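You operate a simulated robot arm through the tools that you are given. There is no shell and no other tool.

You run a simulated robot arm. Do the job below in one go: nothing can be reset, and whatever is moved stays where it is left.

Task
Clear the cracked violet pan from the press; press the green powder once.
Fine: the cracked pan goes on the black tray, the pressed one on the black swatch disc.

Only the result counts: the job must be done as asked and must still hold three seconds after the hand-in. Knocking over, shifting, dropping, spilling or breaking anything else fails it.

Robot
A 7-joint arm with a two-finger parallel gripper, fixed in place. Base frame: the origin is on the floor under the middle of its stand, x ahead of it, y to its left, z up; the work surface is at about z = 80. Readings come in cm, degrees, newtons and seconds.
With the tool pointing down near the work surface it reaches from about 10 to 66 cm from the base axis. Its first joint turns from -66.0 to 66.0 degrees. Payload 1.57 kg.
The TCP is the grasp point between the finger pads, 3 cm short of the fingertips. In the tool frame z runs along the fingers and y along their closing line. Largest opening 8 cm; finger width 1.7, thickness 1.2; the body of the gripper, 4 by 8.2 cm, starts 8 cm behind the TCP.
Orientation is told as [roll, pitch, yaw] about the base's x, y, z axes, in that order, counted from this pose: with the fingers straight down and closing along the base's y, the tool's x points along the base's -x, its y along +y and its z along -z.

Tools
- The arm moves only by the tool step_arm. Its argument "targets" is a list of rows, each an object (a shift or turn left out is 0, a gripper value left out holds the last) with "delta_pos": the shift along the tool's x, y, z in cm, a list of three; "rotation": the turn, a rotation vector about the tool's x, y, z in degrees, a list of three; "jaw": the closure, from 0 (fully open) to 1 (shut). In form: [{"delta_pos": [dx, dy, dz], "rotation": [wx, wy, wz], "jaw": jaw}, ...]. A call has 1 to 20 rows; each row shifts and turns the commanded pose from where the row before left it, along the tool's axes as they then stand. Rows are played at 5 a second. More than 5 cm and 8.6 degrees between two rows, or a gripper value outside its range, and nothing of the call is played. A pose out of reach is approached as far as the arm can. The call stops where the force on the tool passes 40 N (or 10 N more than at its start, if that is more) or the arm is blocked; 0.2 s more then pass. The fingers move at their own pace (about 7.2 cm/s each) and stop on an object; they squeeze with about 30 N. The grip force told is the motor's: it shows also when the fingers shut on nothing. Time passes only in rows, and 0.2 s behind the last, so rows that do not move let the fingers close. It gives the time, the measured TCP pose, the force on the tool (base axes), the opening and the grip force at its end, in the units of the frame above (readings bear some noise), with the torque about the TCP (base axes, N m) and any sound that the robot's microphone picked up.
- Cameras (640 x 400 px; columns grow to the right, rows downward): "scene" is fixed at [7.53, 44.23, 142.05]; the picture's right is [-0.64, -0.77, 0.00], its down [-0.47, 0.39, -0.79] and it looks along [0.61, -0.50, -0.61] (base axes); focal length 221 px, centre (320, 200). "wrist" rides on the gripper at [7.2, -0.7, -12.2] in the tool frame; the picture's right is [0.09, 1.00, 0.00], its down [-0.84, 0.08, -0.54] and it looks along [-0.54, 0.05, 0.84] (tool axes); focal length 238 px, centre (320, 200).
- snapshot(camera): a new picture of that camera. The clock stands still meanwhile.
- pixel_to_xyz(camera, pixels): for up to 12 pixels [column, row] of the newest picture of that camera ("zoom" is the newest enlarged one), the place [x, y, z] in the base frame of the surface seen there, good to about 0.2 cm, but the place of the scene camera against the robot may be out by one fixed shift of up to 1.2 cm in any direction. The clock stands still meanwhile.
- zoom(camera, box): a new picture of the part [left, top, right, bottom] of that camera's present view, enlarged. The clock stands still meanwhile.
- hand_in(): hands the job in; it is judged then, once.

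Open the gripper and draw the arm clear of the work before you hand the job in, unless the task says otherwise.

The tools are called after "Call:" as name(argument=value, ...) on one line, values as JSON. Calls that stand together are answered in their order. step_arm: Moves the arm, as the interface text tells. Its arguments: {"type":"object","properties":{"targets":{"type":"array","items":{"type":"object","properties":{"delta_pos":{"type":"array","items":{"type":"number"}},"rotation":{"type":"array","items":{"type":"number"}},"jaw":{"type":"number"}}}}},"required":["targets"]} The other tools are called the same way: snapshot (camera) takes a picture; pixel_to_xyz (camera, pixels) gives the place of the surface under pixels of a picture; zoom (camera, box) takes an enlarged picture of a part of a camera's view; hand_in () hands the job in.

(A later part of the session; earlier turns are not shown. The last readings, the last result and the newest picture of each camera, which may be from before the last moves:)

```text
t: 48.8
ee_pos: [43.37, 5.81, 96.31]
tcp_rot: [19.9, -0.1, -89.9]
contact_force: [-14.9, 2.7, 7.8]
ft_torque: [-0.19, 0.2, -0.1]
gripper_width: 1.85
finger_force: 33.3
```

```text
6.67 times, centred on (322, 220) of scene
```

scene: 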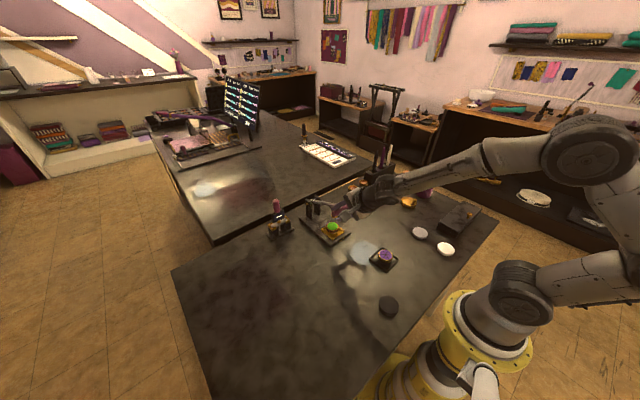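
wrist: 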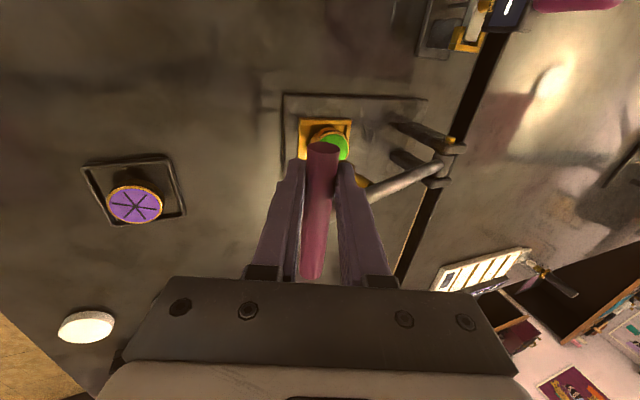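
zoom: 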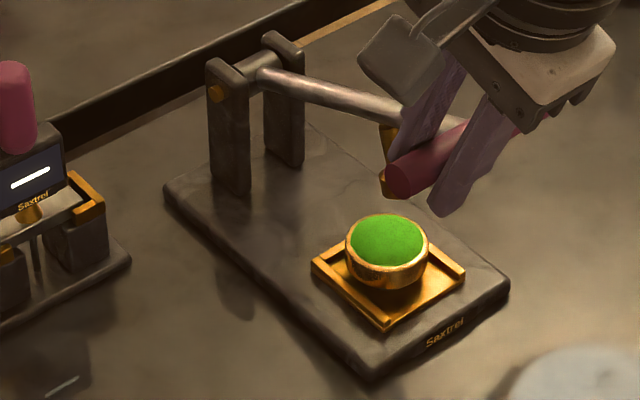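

Force is still about -15 N in x. I wait a moment and read again to see if it is settling.

Call:
step_arm(targets=[{"delta_pos": [0, 0, 0]}, {"delta_pos": [0, 0, 0]}])

Call:
pixel_to_xyz(camera="wrist", pixels=[[450, 139], [456, 147], [443, 165], [440, 180], [445, 160], [325, 147], [410, 180], [390, 190], [370, 197], [395, 125], [447, 148], [340, 145]])

```text
t: 49.4
ee_pos: [43.52, 5.91, 96.23]
tcp_rot: [20.0, -0.1, -89.9]
contact_force: [-14.1, 2.3, 7.9]
ft_torque: [0.06, 0.12, -0.04]
gripper_width: 1.86
finger_force: 32.6
```

```text
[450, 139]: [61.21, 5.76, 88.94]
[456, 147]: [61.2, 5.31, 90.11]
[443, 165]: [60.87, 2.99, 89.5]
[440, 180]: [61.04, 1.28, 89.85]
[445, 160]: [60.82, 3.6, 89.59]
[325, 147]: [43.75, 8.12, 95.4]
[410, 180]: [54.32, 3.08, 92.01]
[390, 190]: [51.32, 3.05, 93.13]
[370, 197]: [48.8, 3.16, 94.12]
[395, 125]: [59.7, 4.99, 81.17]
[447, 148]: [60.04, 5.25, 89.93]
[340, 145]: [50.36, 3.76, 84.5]
```

Handle axis is at ≈(43.75, 95.4), lever angle ≈69°, r≈18.7; the fork is centred, with the tool pressing inward toward the hinge by ~16 N. I ease outward 0.2 cm along the lever.

Call:
step_arm(targets=[{"delta_pos": [0, -0.08, -0.065]}, {"delta_pos": [0, -0.08, -0.065]}, {"delta_pos": [0, 0, 0]}])

```text
t: 50.2
ee_pos: [43.62, 5.83, 96.41]
tcp_rot: [20.4, 0.1, -89.9]
contact_force: [19.1, 1.9, -5.3]
ft_torque: [0.02, -0.11, -0.06]
gripper_width: 1.86
finger_force: 32.7
```

Radially the grip is very stiff, so I loosen it to a 2.4 cm fork again, swing on to about 86° while tilting to 38°, and will only squeeze for the final push.

Call:
step_arm(targets=[{"jaw": 0.74}, {"jaw": 0.7}, {"jaw": 0.7}, {"delta_pos": [0, -1.056, 1.234], "rotation": [-4.5, 0, 0]}, {"delta_pos": [0, -1.071, 1.216], "rotation": [-4.5, 0, 0]}, {"delta_pos": [0, 0, 0]}])

Call:
snapshot(camera="wrist")

Call:
zoom(camera="scene", box=[290, 180, 380, 250])

```text
t: 51.6
ee_pos: [42.21, 5.79, 93.3]
tcp_rot: [29.1, -0.1, -89.8]
contact_force: [6.6, -1.7, 1.1]
ft_torque: [-0.04, 0.0, -0.06]
gripper_width: 2.98
finger_force: 3.5
```

```text
taken
```

wrist: 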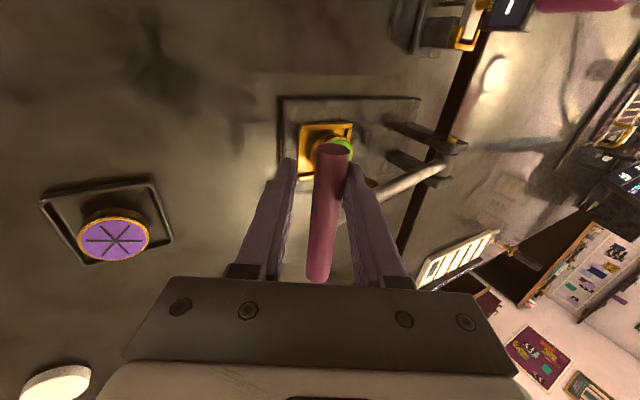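

```text
5.71 times, centred on (335, 215) of scene
```

zoom: 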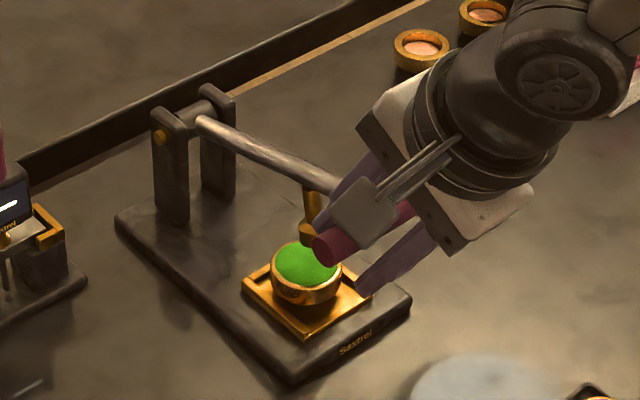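

Let me locate the handle's end and the punch now to see how far the lever has come.

Call:
pixel_to_xyz(camera="wrist", pixels=[[334, 150], [334, 146], [328, 150], [341, 150], [415, 178], [385, 198], [340, 143], [318, 135]])

Call:
zoom(camera="wrist", box=[270, 90, 410, 210])

```text
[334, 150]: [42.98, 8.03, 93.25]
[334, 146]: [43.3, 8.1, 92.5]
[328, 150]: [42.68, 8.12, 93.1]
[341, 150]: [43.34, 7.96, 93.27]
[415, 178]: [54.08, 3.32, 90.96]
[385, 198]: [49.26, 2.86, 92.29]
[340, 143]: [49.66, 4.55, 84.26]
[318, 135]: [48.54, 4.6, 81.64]
```

```text
3.33 times, centred on (340, 150) of wrist
```

zoom: 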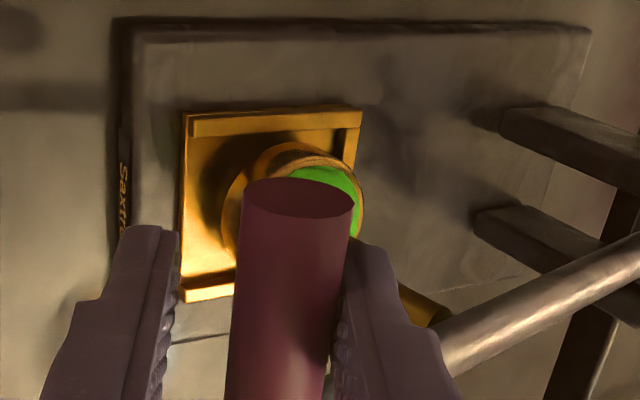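

The lever is at ≈77° (handle axis (43.0, 93.1)), consistent with the arc model; punch should touch the powder near 88°. I continue the fork swing to about 84°.

Call:
step_arm(targets=[{"delta_pos": [0, -0.7, 0.75], "rotation": [-3, 0, 0]}, {"delta_pos": [0, -0.7, 0.75], "rotation": [-3, 0, 0]}, {"delta_pos": [0, -0.5, 0.55], "rotation": [-2, 0, 0]}, {"delta_pos": [0, 0, 0]}])

Call:
snapshot(camera="wrist")

Call:
zoom(camera="wrist", box=[270, 90, 410, 210])

Call:
zoom(camera="scene", box=[290, 180, 380, 250])

```text
t: 52.6
ee_pos: [41.79, 5.84, 90.56]
tcp_rot: [37.0, 0.1, -89.8]
contact_force: [3.6, 2.3, 3.4]
ft_torque: [0.02, -0.04, 0.0]
gripper_width: 2.88
finger_force: 3.0
```

```text
taken
```

wrist: 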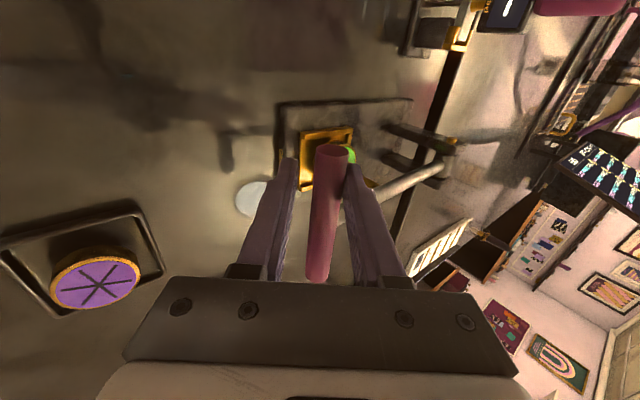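

```text
3.33 times, centred on (340, 150) of wrist
```

zoom: 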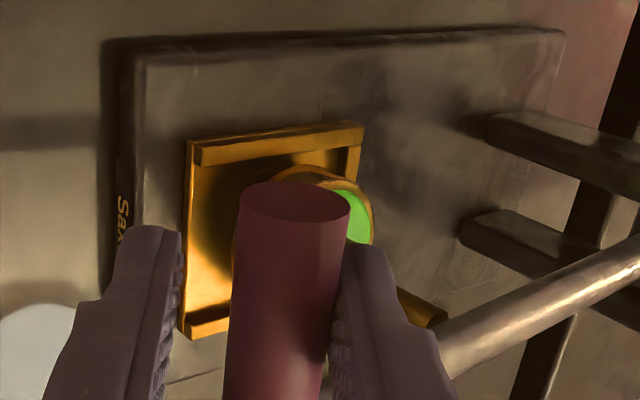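

```text
5.71 times, centred on (335, 215) of scene
```

zoom: 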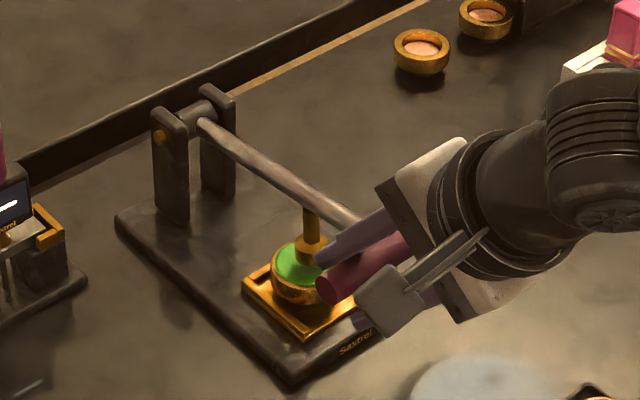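

Lever at ≈85°, the punch is poised just above the powder. I re-centre the gripper on the handle (+0.55 cm along the closing line) while closing to a firm squeeze.

Call:
step_arm(targets=[{"delta_pos": [0, 0.15, 0], "jaw": 0.74}, {"delta_pos": [0, 0.15, 0], "jaw": 0.78}, {"delta_pos": [0, 0.15, 0], "jaw": 0.82}, {"delta_pos": [0, 0.1, 0], "jaw": 0.86}, {"jaw": 1.0}, {"jaw": 1.0}])

Call:
snapshot(camera="wrist")

Call:
zoom(camera="scene", box=[290, 180, 380, 250])

```text
t: 54.0
ee_pos: [42.12, 5.98, 90.83]
tcp_rot: [36.8, -0.1, -89.9]
contact_force: [-0.5, 2.2, 3.5]
ft_torque: [0.12, 0.02, -0.01]
gripper_width: 1.85
finger_force: 33.1
```

```text
taken
```

wrist: 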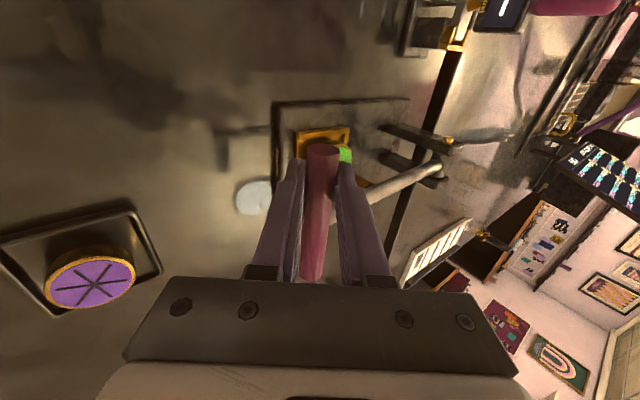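

```text
5.71 times, centred on (335, 215) of scene
```

zoom: 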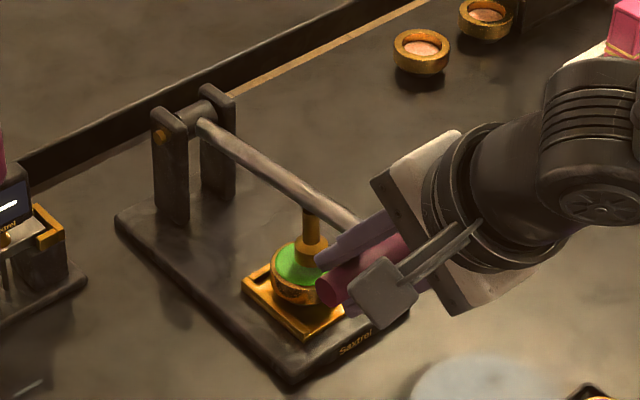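

Grip is centred with little force. Now I push straight down in small steps (0.3 cm), turning with the lever, toward the powder contact expected ~1 cm lower.

Call:
step_arm(targets=[{"delta_pos": [0, -0.19, 0.235], "rotation": [-0.9, 0, 0]}, {"delta_pos": [0, -0.19, 0.235], "rotation": [-0.9, 0, 0]}, {"delta_pos": [0, -0.19, 0.235], "rotation": [-0.9, 0, 0]}, {"delta_pos": [0, 0, 0]}])

Call:
zoom(camera="scene", box=[300, 195, 360, 245])

```text
t: 55.0
ee_pos: [41.88, 5.98, 89.93]
tcp_rot: [39.6, -0.2, -89.9]
contact_force: [-7.6, 9.0, 3.0]
ft_torque: [-0.05, 0.18, -0.11]
gripper_width: 1.84
finger_force: 32.9
```

```text
8.00 times, centred on (330, 220) of scene
```

zoom: 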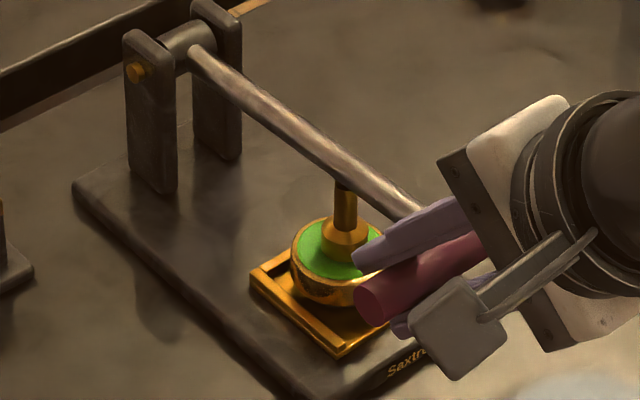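

There's a 9 N sideways force, probably from nearing the wrist's tilt limit (39.6°). I turn the tool back 4° and read.

Call:
step_arm(targets=[{"rotation": [2, 0, 0]}, {"rotation": [2, 0, 0]}, {"delta_pos": [0, 0, 0]}])

```text
t: 55.8
ee_pos: [42.04, 6.02, 89.94]
tcp_rot: [35.8, -0.1, -89.9]
contact_force: [-2.5, 3.0, 4.6]
ft_torque: [-0.08, -0.08, -0.12]
gripper_width: 1.84
finger_force: 33.1
```

Forces dropped. I continue straight down at this tilt in 0.2 cm steps.

Call:
step_arm(targets=[{"delta_pos": [0, -0.117, 0.162]}, {"delta_pos": [0, -0.117, 0.162]}, {"delta_pos": [0, 0, 0]}])

Call:
zoom(camera="scene", box=[300, 195, 360, 245])

```text
t: 56.6
ee_pos: [42.1, 5.98, 89.59]
tcp_rot: [35.7, -0.1, -89.9]
contact_force: [0.1, 6.3, 3.6]
ft_torque: [0.06, -0.09, 0.01]
gripper_width: 1.85
finger_force: 33.1
```

```text
8.00 times, centred on (330, 220) of scene
```

zoom: 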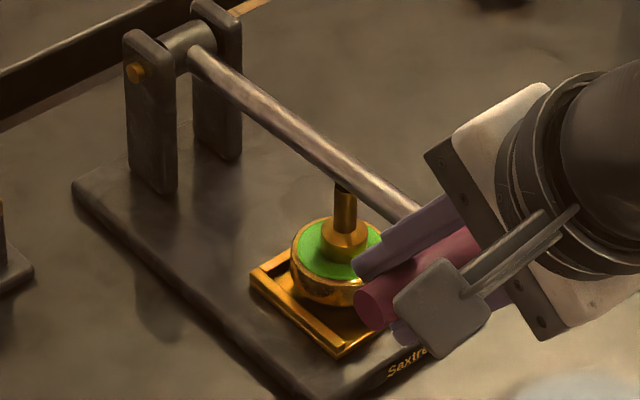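

Still only ~4 N vertical. I relieve the sideways force slightly (+y 0.05) and continue down 0.4 cm.

Call:
step_arm(targets=[{"delta_pos": [0.05, -0.117, 0.162]}, {"delta_pos": [0, -0.117, 0.162]}, {"delta_pos": [0, 0, 0]}])

Call:
zoom(camera="scene", box=[300, 195, 360, 245])

```text
t: 57.4
ee_pos: [42.13, 5.85, 89.49]
tcp_rot: [36.0, -0.1, -90.0]
contact_force: [-11.4, -1.0, 25.1]
ft_torque: [-0.02, -0.05, -0.07]
gripper_width: 1.85
finger_force: 33.2
```

```text
8.00 times, centred on (330, 220) of scene
```

zoom: 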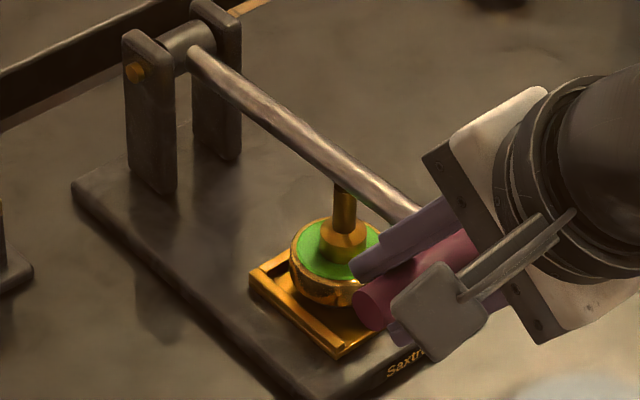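

Contact: Fz rose to 25 N with the punch on the powder. I press on in 0.1 cm steps and listen for a response.

Call:
step_arm(targets=[{"delta_pos": [0, -0.058, 0.081]}, {"delta_pos": [0, 0, 0]}])

Call:
zoom(camera="scene", box=[300, 195, 360, 245])

```text
t: 58.0
ee_pos: [42.15, 5.96, 89.27]
tcp_rot: [36.1, 0.0, -89.8]
contact_force: [-6.4, -8.8, 27.3]
ft_torque: [-0.02, -0.14, -0.05]
gripper_width: 1.88
finger_force: 32.9
```

```text
8.00 times, centred on (330, 220) of scene
```

zoom: 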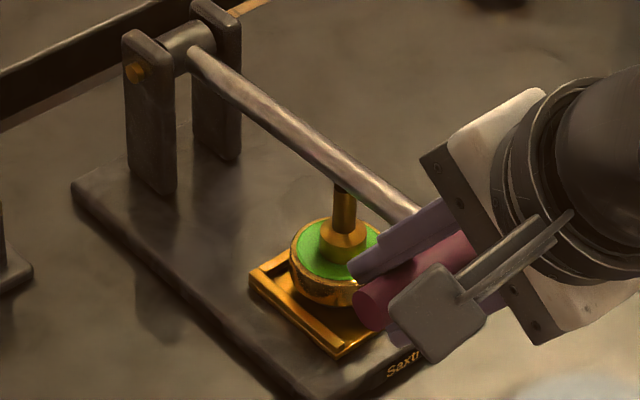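

Force 27 N, no sound yet. I correct the sideways offset a bit and press 0.15 cm further.

Call:
step_arm(targets=[{"delta_pos": [-0.03, -0.058, 0.081]}, {"delta_pos": [0, -0.03, 0.04]}, {"delta_pos": [0, 0, 0]}])

Call:
zoom(camera="scene", box=[300, 195, 360, 245])

Call:
snapshot(camera="wrist")

```text
t: 58.8
ee_pos: [42.23, 6.03, 89.23]
tcp_rot: [36.3, 0.1, -89.9]
contact_force: [-3.4, -6.7, 26.8]
ft_torque: [0.17, -0.11, 0.07]
gripper_width: 1.85
finger_force: 32.6
```

```text
8.00 times, centred on (330, 220) of scene
```

zoom: 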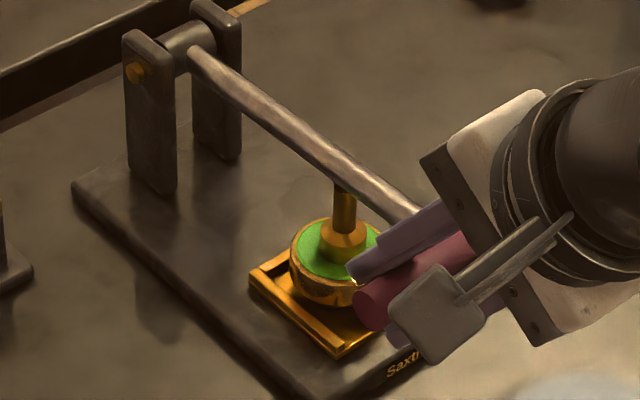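

```text
taken
```

wrist: 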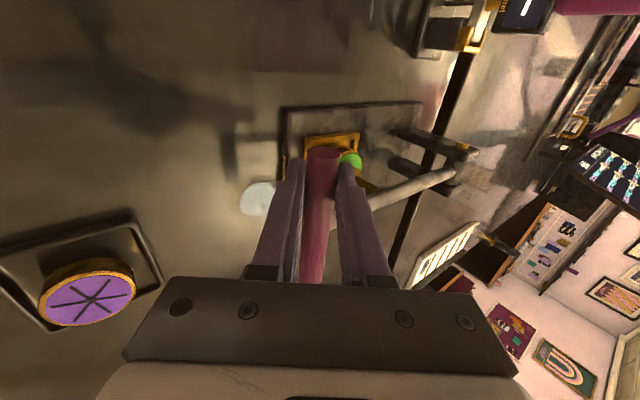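

Vertical force stays near 27 N while the TCP creeps down, so the handle may be sliding in the grip. I measure handle, punch and powder.

Call:
zoom(camera="wrist", box=[290, 120, 380, 210])

Call:
pixel_to_xyz(camera="wrist", pixels=[[322, 155], [322, 151], [350, 159], [352, 155], [345, 157], [430, 180], [400, 192], [325, 140], [335, 137]])

Call:
zoom(camera="scene", box=[325, 215, 355, 240])

Call:
pixel_to_xyz(camera="scene", pixels=[[329, 226], [328, 228], [332, 229], [333, 223], [334, 228], [336, 227], [333, 220]])

```text
4.44 times, centred on (335, 165) of wrist
```

zoom: 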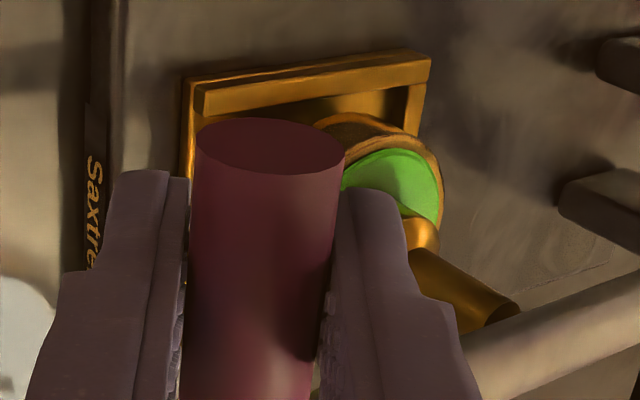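

```text
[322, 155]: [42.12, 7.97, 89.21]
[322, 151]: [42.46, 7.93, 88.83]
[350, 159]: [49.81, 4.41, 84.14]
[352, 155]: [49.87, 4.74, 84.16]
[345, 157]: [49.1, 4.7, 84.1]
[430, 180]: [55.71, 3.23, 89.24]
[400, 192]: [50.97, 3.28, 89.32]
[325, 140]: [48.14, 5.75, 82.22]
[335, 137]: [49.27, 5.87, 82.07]
```

```text
16.00 times, centred on (340, 228) of scene
```

zoom: 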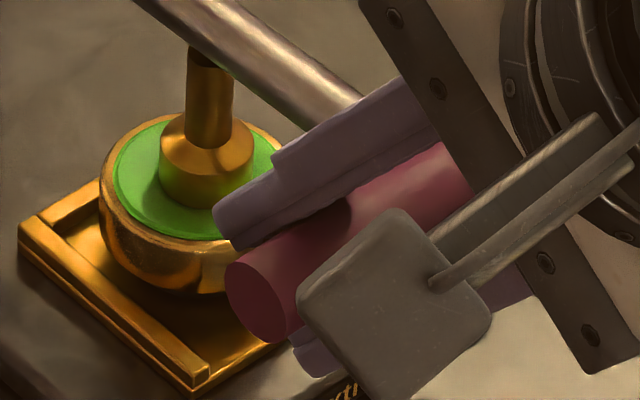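

```text
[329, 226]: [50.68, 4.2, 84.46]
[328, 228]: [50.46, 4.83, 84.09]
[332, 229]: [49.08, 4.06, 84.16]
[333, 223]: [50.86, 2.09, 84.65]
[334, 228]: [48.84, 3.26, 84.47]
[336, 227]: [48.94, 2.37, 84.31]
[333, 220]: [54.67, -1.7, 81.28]
```

The lever is about level (rod top z≈89.3 at x 51 and 55.7), punch head resting on the powder. I push 0.3 cm further and compare rod height to see whether it sinks or the handle slips.

Call:
step_arm(targets=[{"delta_pos": [-0.02, -0.058, 0.081]}, {"delta_pos": [0, -0.058, 0.081]}, {"delta_pos": [0, -0.058, 0.081]}, {"delta_pos": [0, 0, 0]}])

Call:
snapshot(camera="wrist")

Call:
zoom(camera="scene", box=[325, 215, 355, 240])

Call:
pixel_to_xyz(camera="wrist", pixels=[[322, 155], [322, 151], [350, 159], [352, 155], [345, 157], [430, 180], [400, 192], [420, 184], [390, 196]])

```text
t: 59.8
ee_pos: [42.44, 6.01, 89.21]
tcp_rot: [36.5, 0.2, -89.9]
contact_force: [-0.5, -6.6, 30.9]
ft_torque: [0.0, -0.09, 0.0]
gripper_width: 1.86
finger_force: 32.5
```

```text
taken
```

wrist: 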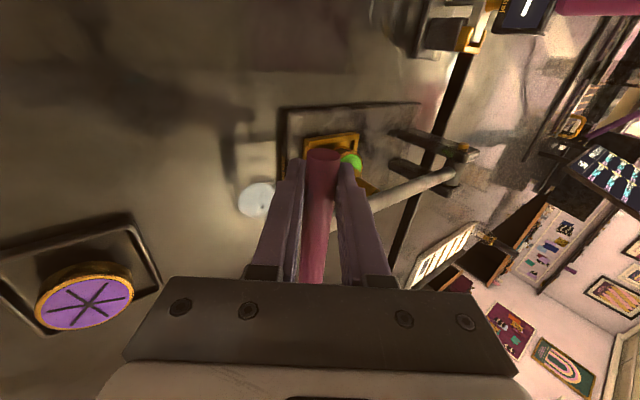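

```text
16.00 times, centred on (340, 228) of scene
```

zoom: 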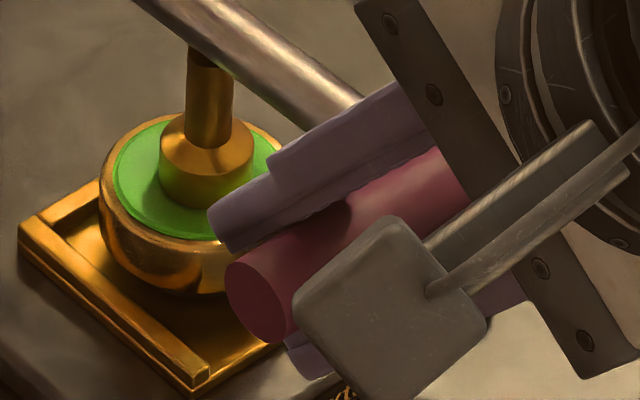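

```text
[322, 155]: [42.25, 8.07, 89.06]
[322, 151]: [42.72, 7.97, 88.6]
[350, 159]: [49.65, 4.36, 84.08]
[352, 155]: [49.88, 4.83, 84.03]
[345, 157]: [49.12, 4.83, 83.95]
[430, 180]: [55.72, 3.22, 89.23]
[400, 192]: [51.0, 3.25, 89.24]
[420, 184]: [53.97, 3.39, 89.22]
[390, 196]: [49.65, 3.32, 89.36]
```

The rod no longer sinks (same position in both pictures), force 31 N: the lever is at the end of its stroke. I press a touch more to about 35 N and hold briefly.

Call:
step_arm(targets=[{"delta_pos": [-0.02, -0.05, 0.07]}, {"delta_pos": [0, -0.05, 0.07]}, {"delta_pos": [0, 0, 0]}, {"delta_pos": [0, 0, 0]}, {"delta_pos": [0, 0, 0]}])

Call:
zoom(camera="scene", box=[325, 215, 355, 240])

```text
t: 61.0
ee_pos: [42.51, 5.98, 89.07]
tcp_rot: [36.7, 0.3, -89.8]
contact_force: [-1.4, 8.4, 30.6]
ft_torque: [0.02, -0.07, -0.02]
gripper_width: 1.86
finger_force: 32.7
```

```text
16.00 times, centred on (340, 228) of scene
```

zoom: 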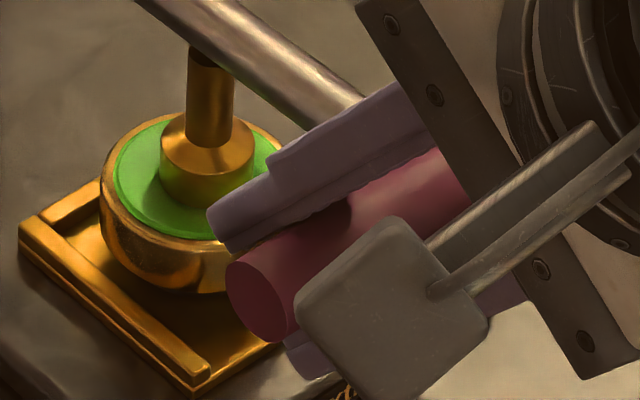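

The force saturates near 31 N with the lever firmly at its stop and the punch on the powder. Now I relieve the load, loosen to a fork again and let the lever rise in a controlled way.

Call:
step_arm(targets=[{"delta_pos": [0, 0.117, -0.162]}, {"delta_pos": [0, 0.117, -0.162]}, {"delta_pos": [0, 0, 0]}, {"jaw": 0.74}, {"jaw": 0.7}, {"jaw": 0.7}])

Call:
zoom(camera="scene", box=[300, 195, 360, 245])

```text
t: 62.4
ee_pos: [42.09, 5.74, 88.68]
tcp_rot: [35.5, 0.0, -90.0]
contact_force: [6.7, -3.2, 2.2]
ft_torque: [0.04, 0.0, -0.06]
gripper_width: 3.06
finger_force: 3.5
```

```text
8.00 times, centred on (330, 220) of scene
```

zoom: 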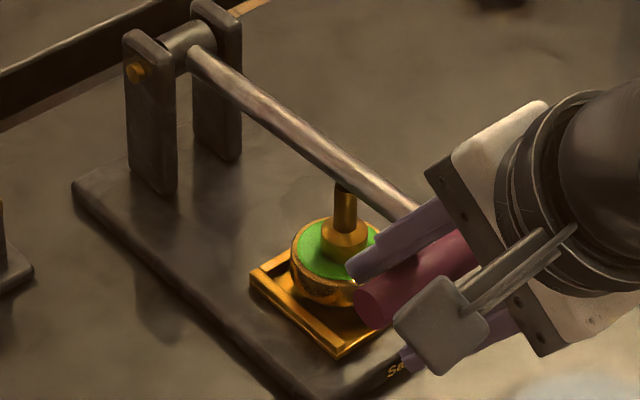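

The fork is loose again, lever barely risen. I follow it upward along the arc.

Call:
step_arm(targets=[{"delta_pos": [0, 1.279, -1.472]}, {"delta_pos": [0, 1.426, -1.33]}, {"delta_pos": [0, 1.557, -1.174], "rotation": [2, 0, 0]}, {"delta_pos": [0, 1.635, -1.062], "rotation": [4, 0, 0]}, {"delta_pos": [0, 0, 0]}])

Call:
zoom(camera="scene", box=[290, 170, 400, 250])

Call:
snapshot(camera="wrist")

```text
t: 63.6
ee_pos: [44.09, 6.11, 96.32]
tcp_rot: [29.6, 0.0, -89.9]
contact_force: [1.2, -0.5, 1.7]
ft_torque: [0.01, 0.03, -0.05]
gripper_width: 2.63
finger_force: 0.9
```

```text
5.00 times, centred on (345, 210) of scene
```

zoom: 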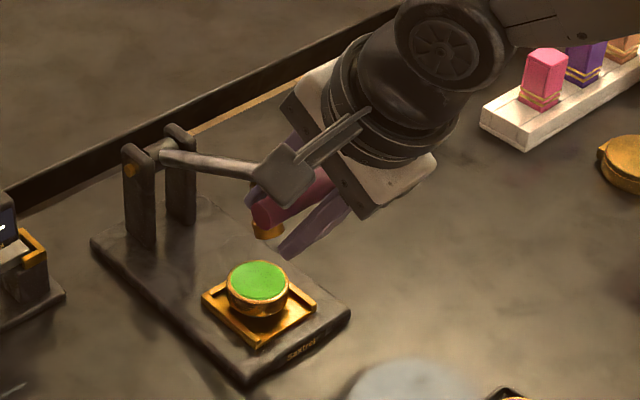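

```text
taken
```

wrist: 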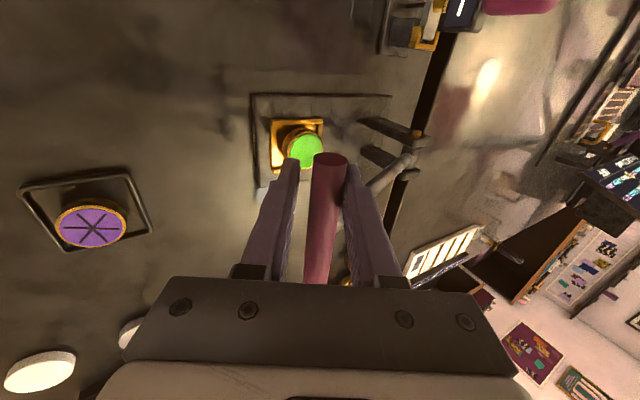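

The lever rises with the fork. I inspect the powder now: green pan at (305,150) in the wrist view and around (338,228) in the scene.

Call:
zoom(camera="scene", box=[325, 212, 355, 240])

Call:
zoom(camera="wrist", box=[260, 110, 340, 180])

Call:
pixel_to_xyz(camera="wrist", pixels=[[305, 150], [300, 150], [310, 145], [318, 148], [305, 136], [306, 143], [314, 153], [295, 150]])

Call:
pixel_to_xyz(camera="scene", pixels=[[333, 226], [336, 226], [330, 226], [333, 223], [333, 229]])

```text
14.29 times, centred on (340, 226) of scene
```

zoom: 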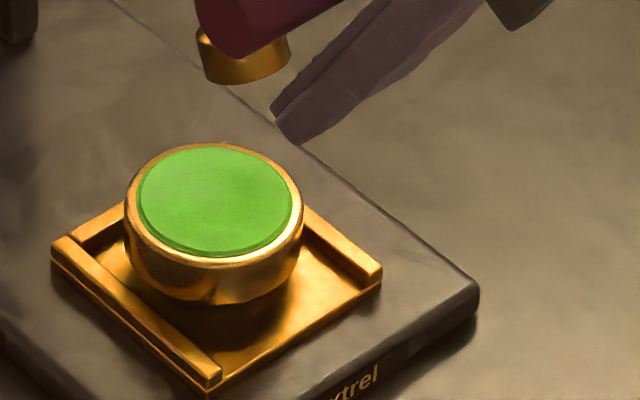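

```text
5.71 times, centred on (300, 145) of wrist
```

zoom: 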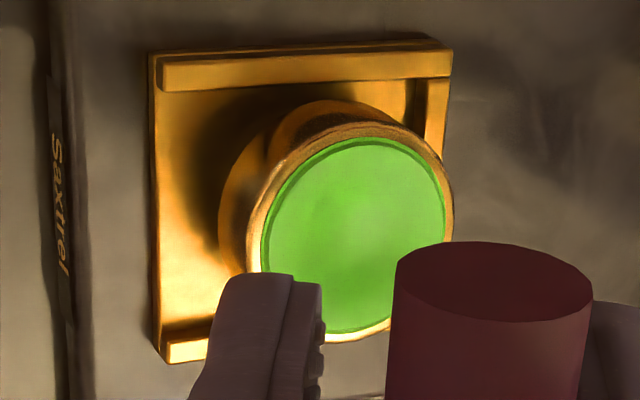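

```text
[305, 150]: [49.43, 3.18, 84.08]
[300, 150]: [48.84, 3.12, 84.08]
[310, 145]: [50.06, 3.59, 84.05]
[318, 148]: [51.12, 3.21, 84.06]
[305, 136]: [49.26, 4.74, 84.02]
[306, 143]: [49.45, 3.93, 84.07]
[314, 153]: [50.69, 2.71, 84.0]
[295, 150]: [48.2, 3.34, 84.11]
```

```text
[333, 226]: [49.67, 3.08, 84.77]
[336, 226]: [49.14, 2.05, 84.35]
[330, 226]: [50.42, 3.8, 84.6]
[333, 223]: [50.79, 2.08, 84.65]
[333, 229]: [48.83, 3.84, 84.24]
```

The powder is now flat at z≈84.08 (it was domed to 84.6): it has been pressed once. I keep following the lever up along its arc.

Call:
step_arm(targets=[{"delta_pos": [0, 1.606, -0.996], "rotation": [3.7, 0, 0]}, {"delta_pos": [0, 1.642, -0.936], "rotation": [3.7, 0, 0]}, {"delta_pos": [0, 1.675, -0.876], "rotation": [3.7, 0, 0]}, {"delta_pos": [0, 1.706, -0.814], "rotation": [3.7, 0, 0]}, {"delta_pos": [0, 1.735, -0.751], "rotation": [3.7, 0, 0]}, {"delta_pos": [0, 0, 0]}])

Call:
zoom(camera="scene", box=[280, 110, 400, 250])

Call:
snapshot(camera="wrist")

```text
t: 65.0
ee_pos: [49.99, 5.9, 103.29]
tcp_rot: [11.1, -0.2, -89.9]
contact_force: [1.7, -0.2, -0.4]
ft_torque: [0.0, 0.02, -0.01]
gripper_width: 2.53
finger_force: 0.7
```

```text
2.86 times, centred on (340, 180) of scene
```

zoom: 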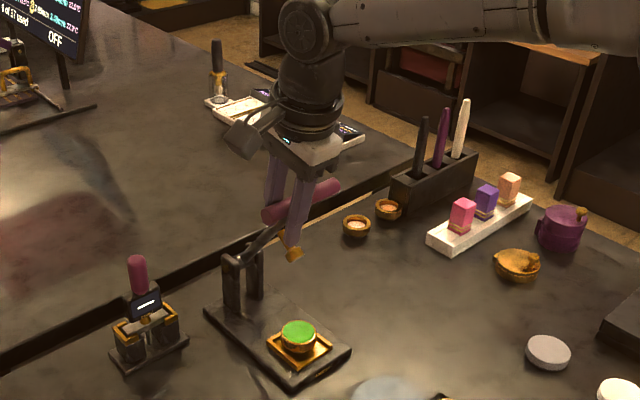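

```text
taken
```

wrist: 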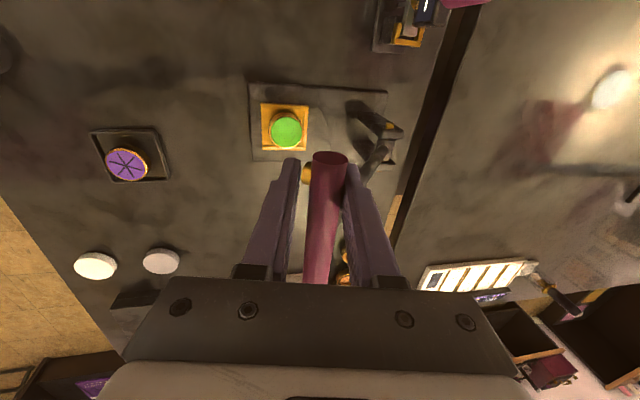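

The lever follows up smoothly. I finish the last part of the arc to its rest angle.

Call:
step_arm(targets=[{"delta_pos": [0, 1.761, -0.687], "rotation": [3.7, 0, 0]}, {"delta_pos": [0, 1.785, -0.622], "rotation": [3.7, 0, 0]}, {"delta_pos": [0, 1.806, -0.556], "rotation": [3.7, 0, 0]}, {"delta_pos": [0, 0, 0]}])

Call:
snapshot(camera="wrist")

Call:
zoom(camera="scene", box=[280, 110, 400, 250])

```text
t: 66.0
ee_pos: [55.07, 5.97, 105.84]
tcp_rot: [0.0, -0.1, -89.8]
contact_force: [1.4, 1.0, -0.9]
ft_torque: [0.0, -0.02, -0.03]
gripper_width: 2.48
finger_force: 0.2
```

```text
taken
```

wrist: 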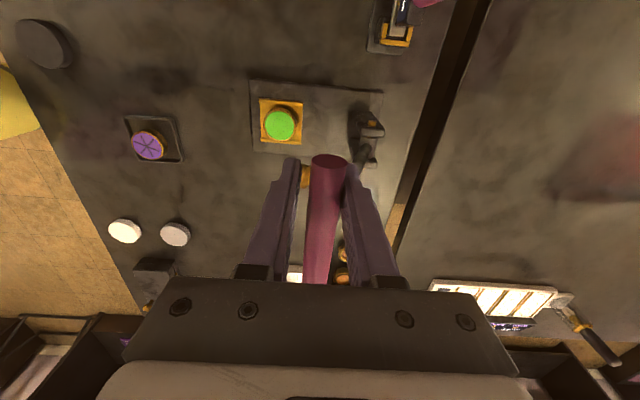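

```text
2.86 times, centred on (340, 180) of scene
```

zoom: 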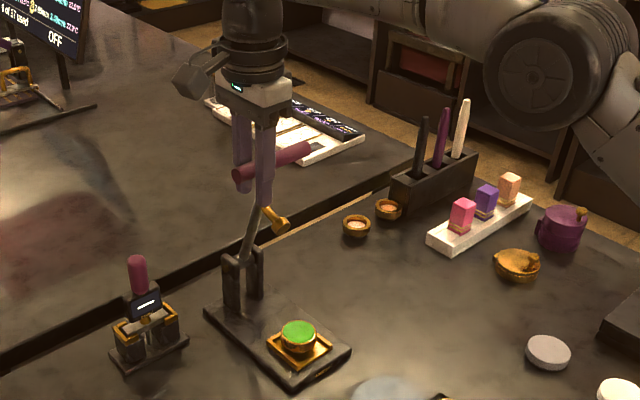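

The handle is back at its rest position. I open the fork and withdraw upward.

Call:
step_arm(targets=[{"delta_pos": [0, 0.2, 0]}, {"delta_pos": [0, 0.2, 0], "jaw": 0.6}, {"jaw": 0.4}, {"jaw": 0.2}, {"jaw": 0.0}, {"jaw": 0.0}, {"delta_pos": [0, 0, -2.0]}, {"delta_pos": [0, 0, -3.5]}, {"delta_pos": [0, 0, -3.5]}, {"delta_pos": [0, 0, 0]}])

Call:
snapshot(camera="scene")

Call:
snapshot(camera="wrist")

```text
t: 68.2
ee_pos: [55.27, 6.06, 114.85]
tcp_rot: [0.0, -0.2, -89.9]
contact_force: [0.5, 0.6, 0.0]
ft_torque: [-0.01, -0.01, 0.01]
gripper_width: 8.01
finger_force: 0.0
```

```text
taken
```

scene: 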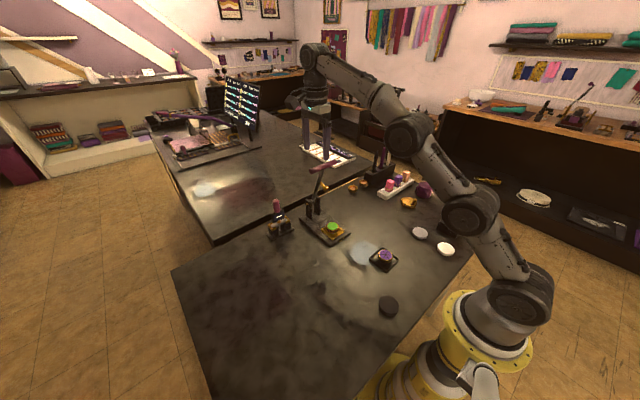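

```text
taken
```

wrist: 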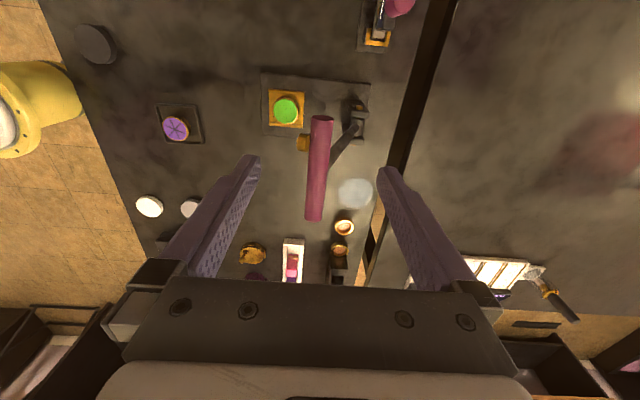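

The lever stands at rest, clear. I move back to x≈40, then turn the yaw back to 0.

Call:
step_arm(targets=[{"delta_pos": [0, -3.8, -0.2]}, {"delta_pos": [0, -3.8, -0.2]}, {"delta_pos": [0, -3.8, -0.2]}, {"delta_pos": [0, -3.8, -0.2]}, {"rotation": [0, 0, -8.2]}, {"rotation": [0, 0, -8.2]}, {"rotation": [0, 0, -8.2]}, {"rotation": [0, 0, -8.2]}, {"rotation": [0, 0, -8.2]}, {"rotation": [0, 0, -8.2]}, {"rotation": [0, 0, -8.2]}, {"rotation": [0, 0, -8.2]}, {"rotation": [0, 0, -8.2]}, {"rotation": [0, 0, -8.1]}, {"rotation": [0, 0, -8.0]}, {"delta_pos": [0, 0, 0]}])

```text
t: 71.6
ee_pos: [40.22, 5.97, 115.93]
tcp_rot: [-0.1, -0.1, 0.1]
contact_force: [1.5, -1.1, -0.1]
ft_torque: [0.0, 0.0, -0.02]
gripper_width: 8.0
finger_force: 0.0
```

Yaw is back to 0. I tilt 15° again and descend to the pre-grasp in front of the press.

Call:
step_arm(targets=[{"rotation": [0, -7.5, 0]}, {"rotation": [0, -7.5, 0]}, {"delta_pos": [-0.07, -0.61, 4.5]}, {"delta_pos": [-0.07, -0.61, 4.5]}, {"delta_pos": [-0.07, -0.61, 4.5]}, {"delta_pos": [-0.07, -0.61, 4.5]}, {"delta_pos": [-0.07, -0.61, 4.5]}, {"delta_pos": [0, 0, 0]}])

Call:
snapshot(camera="wrist")

Call:
zoom(camera="wrist", box=[265, 65, 375, 175])

Call:
zoom(camera="scene", box=[290, 140, 390, 250])

```text
t: 73.4
ee_pos: [46.45, 2.92, 93.7]
tcp_rot: [-0.1, -15.1, -0.1]
contact_force: [0.6, 1.5, 0.7]
ft_torque: [-0.02, -0.01, 0.02]
gripper_width: 8.01
finger_force: 0.0
```

```text
taken
```

wrist: 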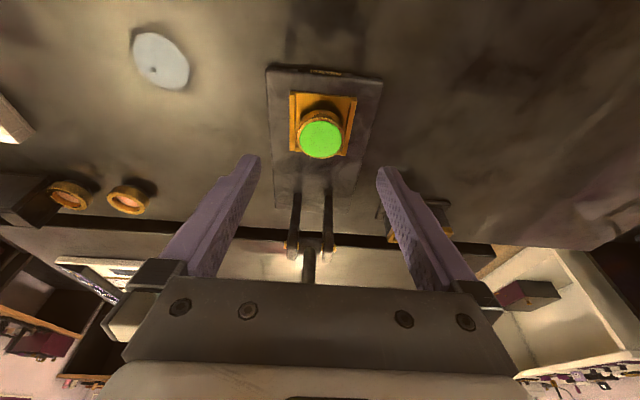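

```text
3.64 times, centred on (320, 120) of wrist
```

zoom: 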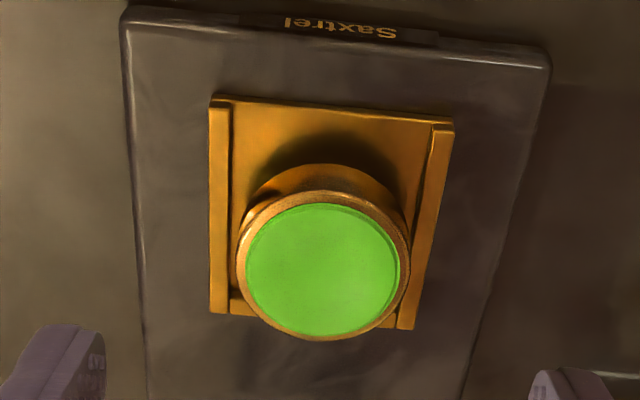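

```text
3.64 times, centred on (340, 195) of scene
```

zoom: 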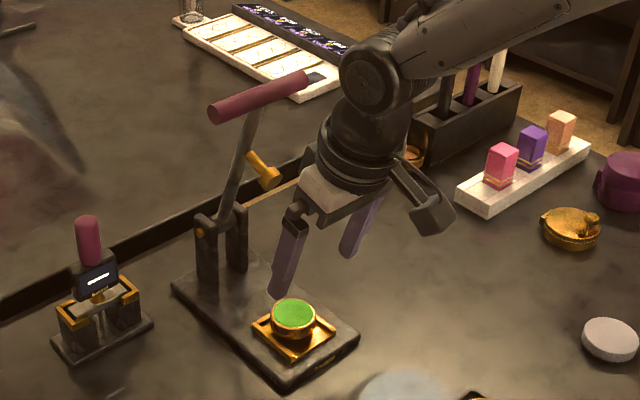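

Powder is flat and pan is in place. I measure the rim for the grasp.

Call:
pixel_to_xyz(camera="wrist", pixels=[[321, 138], [298, 137], [343, 137], [321, 119], [321, 156], [294, 115], [350, 115], [321, 97]])

Call:
step_arm(targets=[{"delta_pos": [0, 0, 0]}])

```text
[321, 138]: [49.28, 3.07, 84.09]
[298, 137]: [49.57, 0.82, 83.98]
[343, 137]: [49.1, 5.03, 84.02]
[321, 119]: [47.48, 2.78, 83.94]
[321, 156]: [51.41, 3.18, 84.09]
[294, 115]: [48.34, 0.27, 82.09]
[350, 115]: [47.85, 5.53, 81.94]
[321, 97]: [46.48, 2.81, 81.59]
```

```text
t: 73.8
ee_pos: [46.5, 3.01, 93.73]
tcp_rot: [-0.1, -15.0, -0.1]
contact_force: [0.6, 0.3, -0.8]
ft_torque: [0.02, 0.01, 0.03]
gripper_width: 8.01
finger_force: 0.1
```

Pan centre is (49.43, 2.93). I descend along the tool axis to the grasp height (TCP z≈85.55) and check.

Call:
step_arm(targets=[{"delta_pos": [-0.05, 0, 2.6]}, {"delta_pos": [-0.05, 0, 2.6]}, {"delta_pos": [-0.05, 0, 2.0]}, {"delta_pos": [0, 0, 0.9]}, {"delta_pos": [0, 0, 0.4]}, {"delta_pos": [0, 0, 0]}])

Call:
snapshot(camera="wrist")

Call:
zoom(camera="scene", box=[310, 205, 365, 250])

```text
t: 75.2
ee_pos: [48.69, 2.85, 85.79]
tcp_rot: [-0.1, -15.0, -0.1]
contact_force: [-0.4, 0.0, -0.1]
ft_torque: [0.01, 0.01, 0.02]
gripper_width: 7.98
finger_force: 0.0
```

```text
taken
```

wrist: 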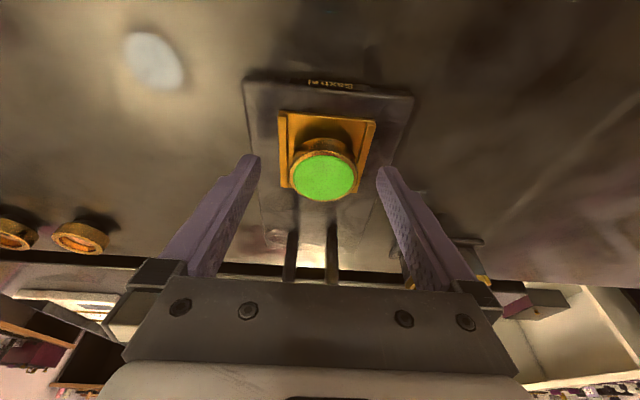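

```text
8.89 times, centred on (338, 228) of scene
```

zoom: 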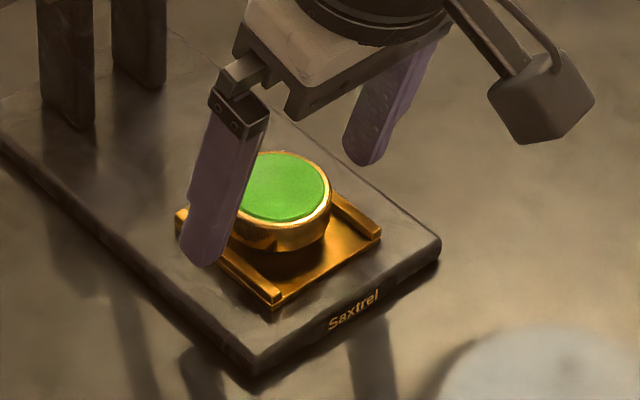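

Pan is at col 323 between the fingers (mid ≈319.5), so I shift +0.17 in y, go 0.15 deeper and close gradually.

Call:
step_arm(targets=[{"delta_pos": [0, 0.17, 0.15]}, {"jaw": 0.3}, {"jaw": 0.38}, {"jaw": 0.42}, {"jaw": 0.46}, {"jaw": 0.55}, {"jaw": 1.0}, {"jaw": 1.0}, {"jaw": 1.0}])

Call:
snapshot(camera="wrist")

Call:
zoom(camera="scene", box=[310, 205, 365, 250])

```text
t: 77.2
ee_pos: [48.71, 3.02, 85.78]
tcp_rot: [-0.1, -14.9, 0.0]
contact_force: [-0.3, -0.8, -1.2]
ft_torque: [0.02, -0.01, 0.01]
gripper_width: 4.44
finger_force: 30.1
```

```text
taken
```

wrist: 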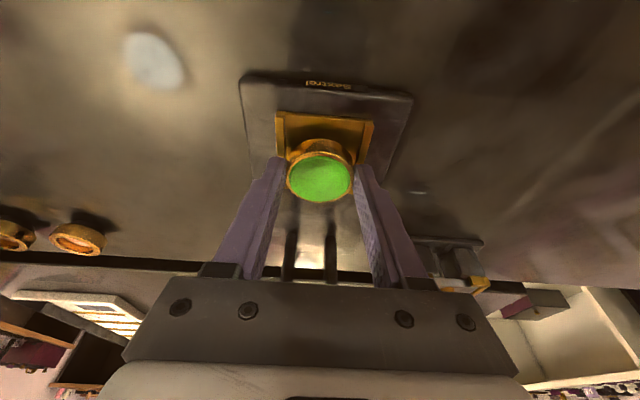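

```text
8.89 times, centred on (338, 228) of scene
```

zoom: 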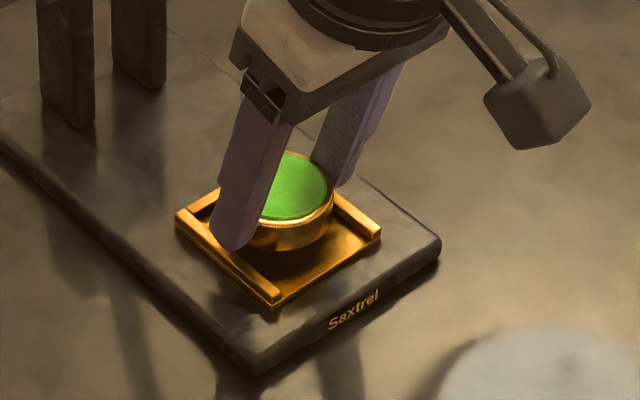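

The pressed pan is gripped (4.44 cm, 30 N). I lift back along the tool axis.

Call:
step_arm(targets=[{"delta_pos": [0, 0, -0.5]}, {"delta_pos": [0, 0, -1.0]}, {"delta_pos": [0, 0, -2.0]}, {"delta_pos": [0, 0, -2.5]}, {"delta_pos": [0, 0, -2.0]}, {"delta_pos": [0, 0, -1.0]}, {"delta_pos": [0, 0, 0]}])

Call:
snapshot(camera="wrist")

Call:
zoom(camera="scene", box=[290, 140, 390, 250])

```text
t: 78.8
ee_pos: [46.51, 3.06, 94.52]
tcp_rot: [-0.1, -15.0, 0.0]
contact_force: [-0.5, -0.1, 0.0]
ft_torque: [-0.02, 0.01, -0.01]
gripper_width: 4.46
finger_force: 30.3
```

```text
taken
```

wrist: 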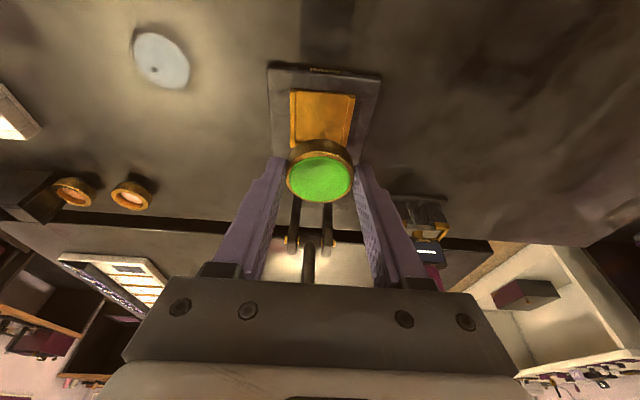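

```text
3.64 times, centred on (340, 195) of scene
```

zoom: 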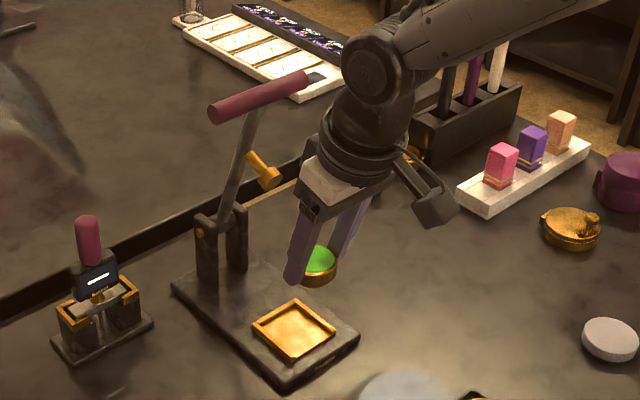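

Pressed pan lifted level. I carry it back over the table to about (30, 8, 97), away from the violet pan.

Call:
step_arm(targets=[{"delta_pos": [1.0, 0.33, -0.44]}, {"delta_pos": [2.2, 0.72, -0.96]}, {"delta_pos": [3.0, 0.98, -1.31]}, {"delta_pos": [3.2, 1.05, -1.4]}, {"delta_pos": [3.0, 0.98, -1.31]}, {"delta_pos": [2.0, 0.65, -0.88]}, {"delta_pos": [0.9, 0.29, -0.39]}, {"delta_pos": [0, 0, 0]}])

Call:
snapshot(camera="wrist")

Call:
snapshot(camera="scene")

```text
t: 80.6
ee_pos: [30.02, 7.92, 96.77]
tcp_rot: [-0.2, -15.0, 0.0]
contact_force: [0.6, -0.4, -0.1]
ft_torque: [0.01, -0.03, 0.02]
gripper_width: 4.46
finger_force: 29.4
```

```text
taken
```

wrist: 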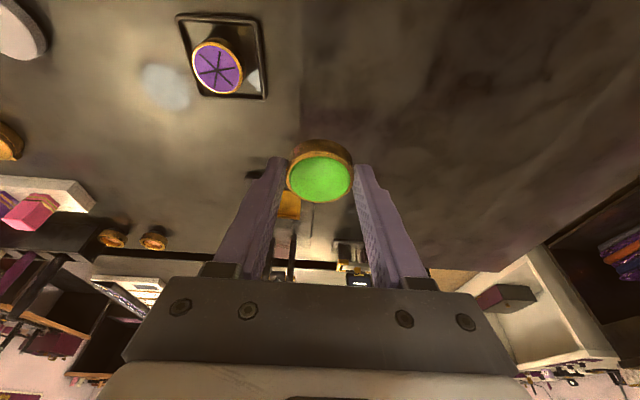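

```text
taken
```

scene: 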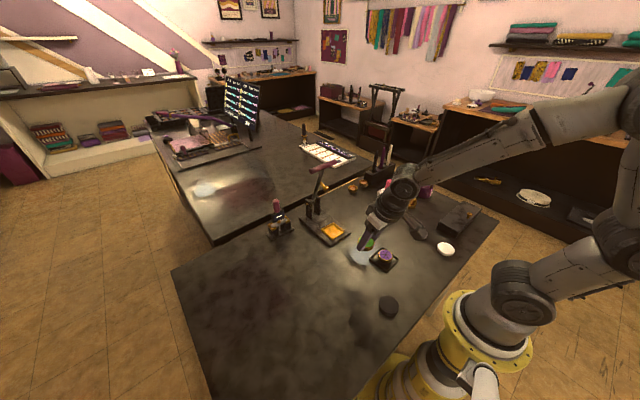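

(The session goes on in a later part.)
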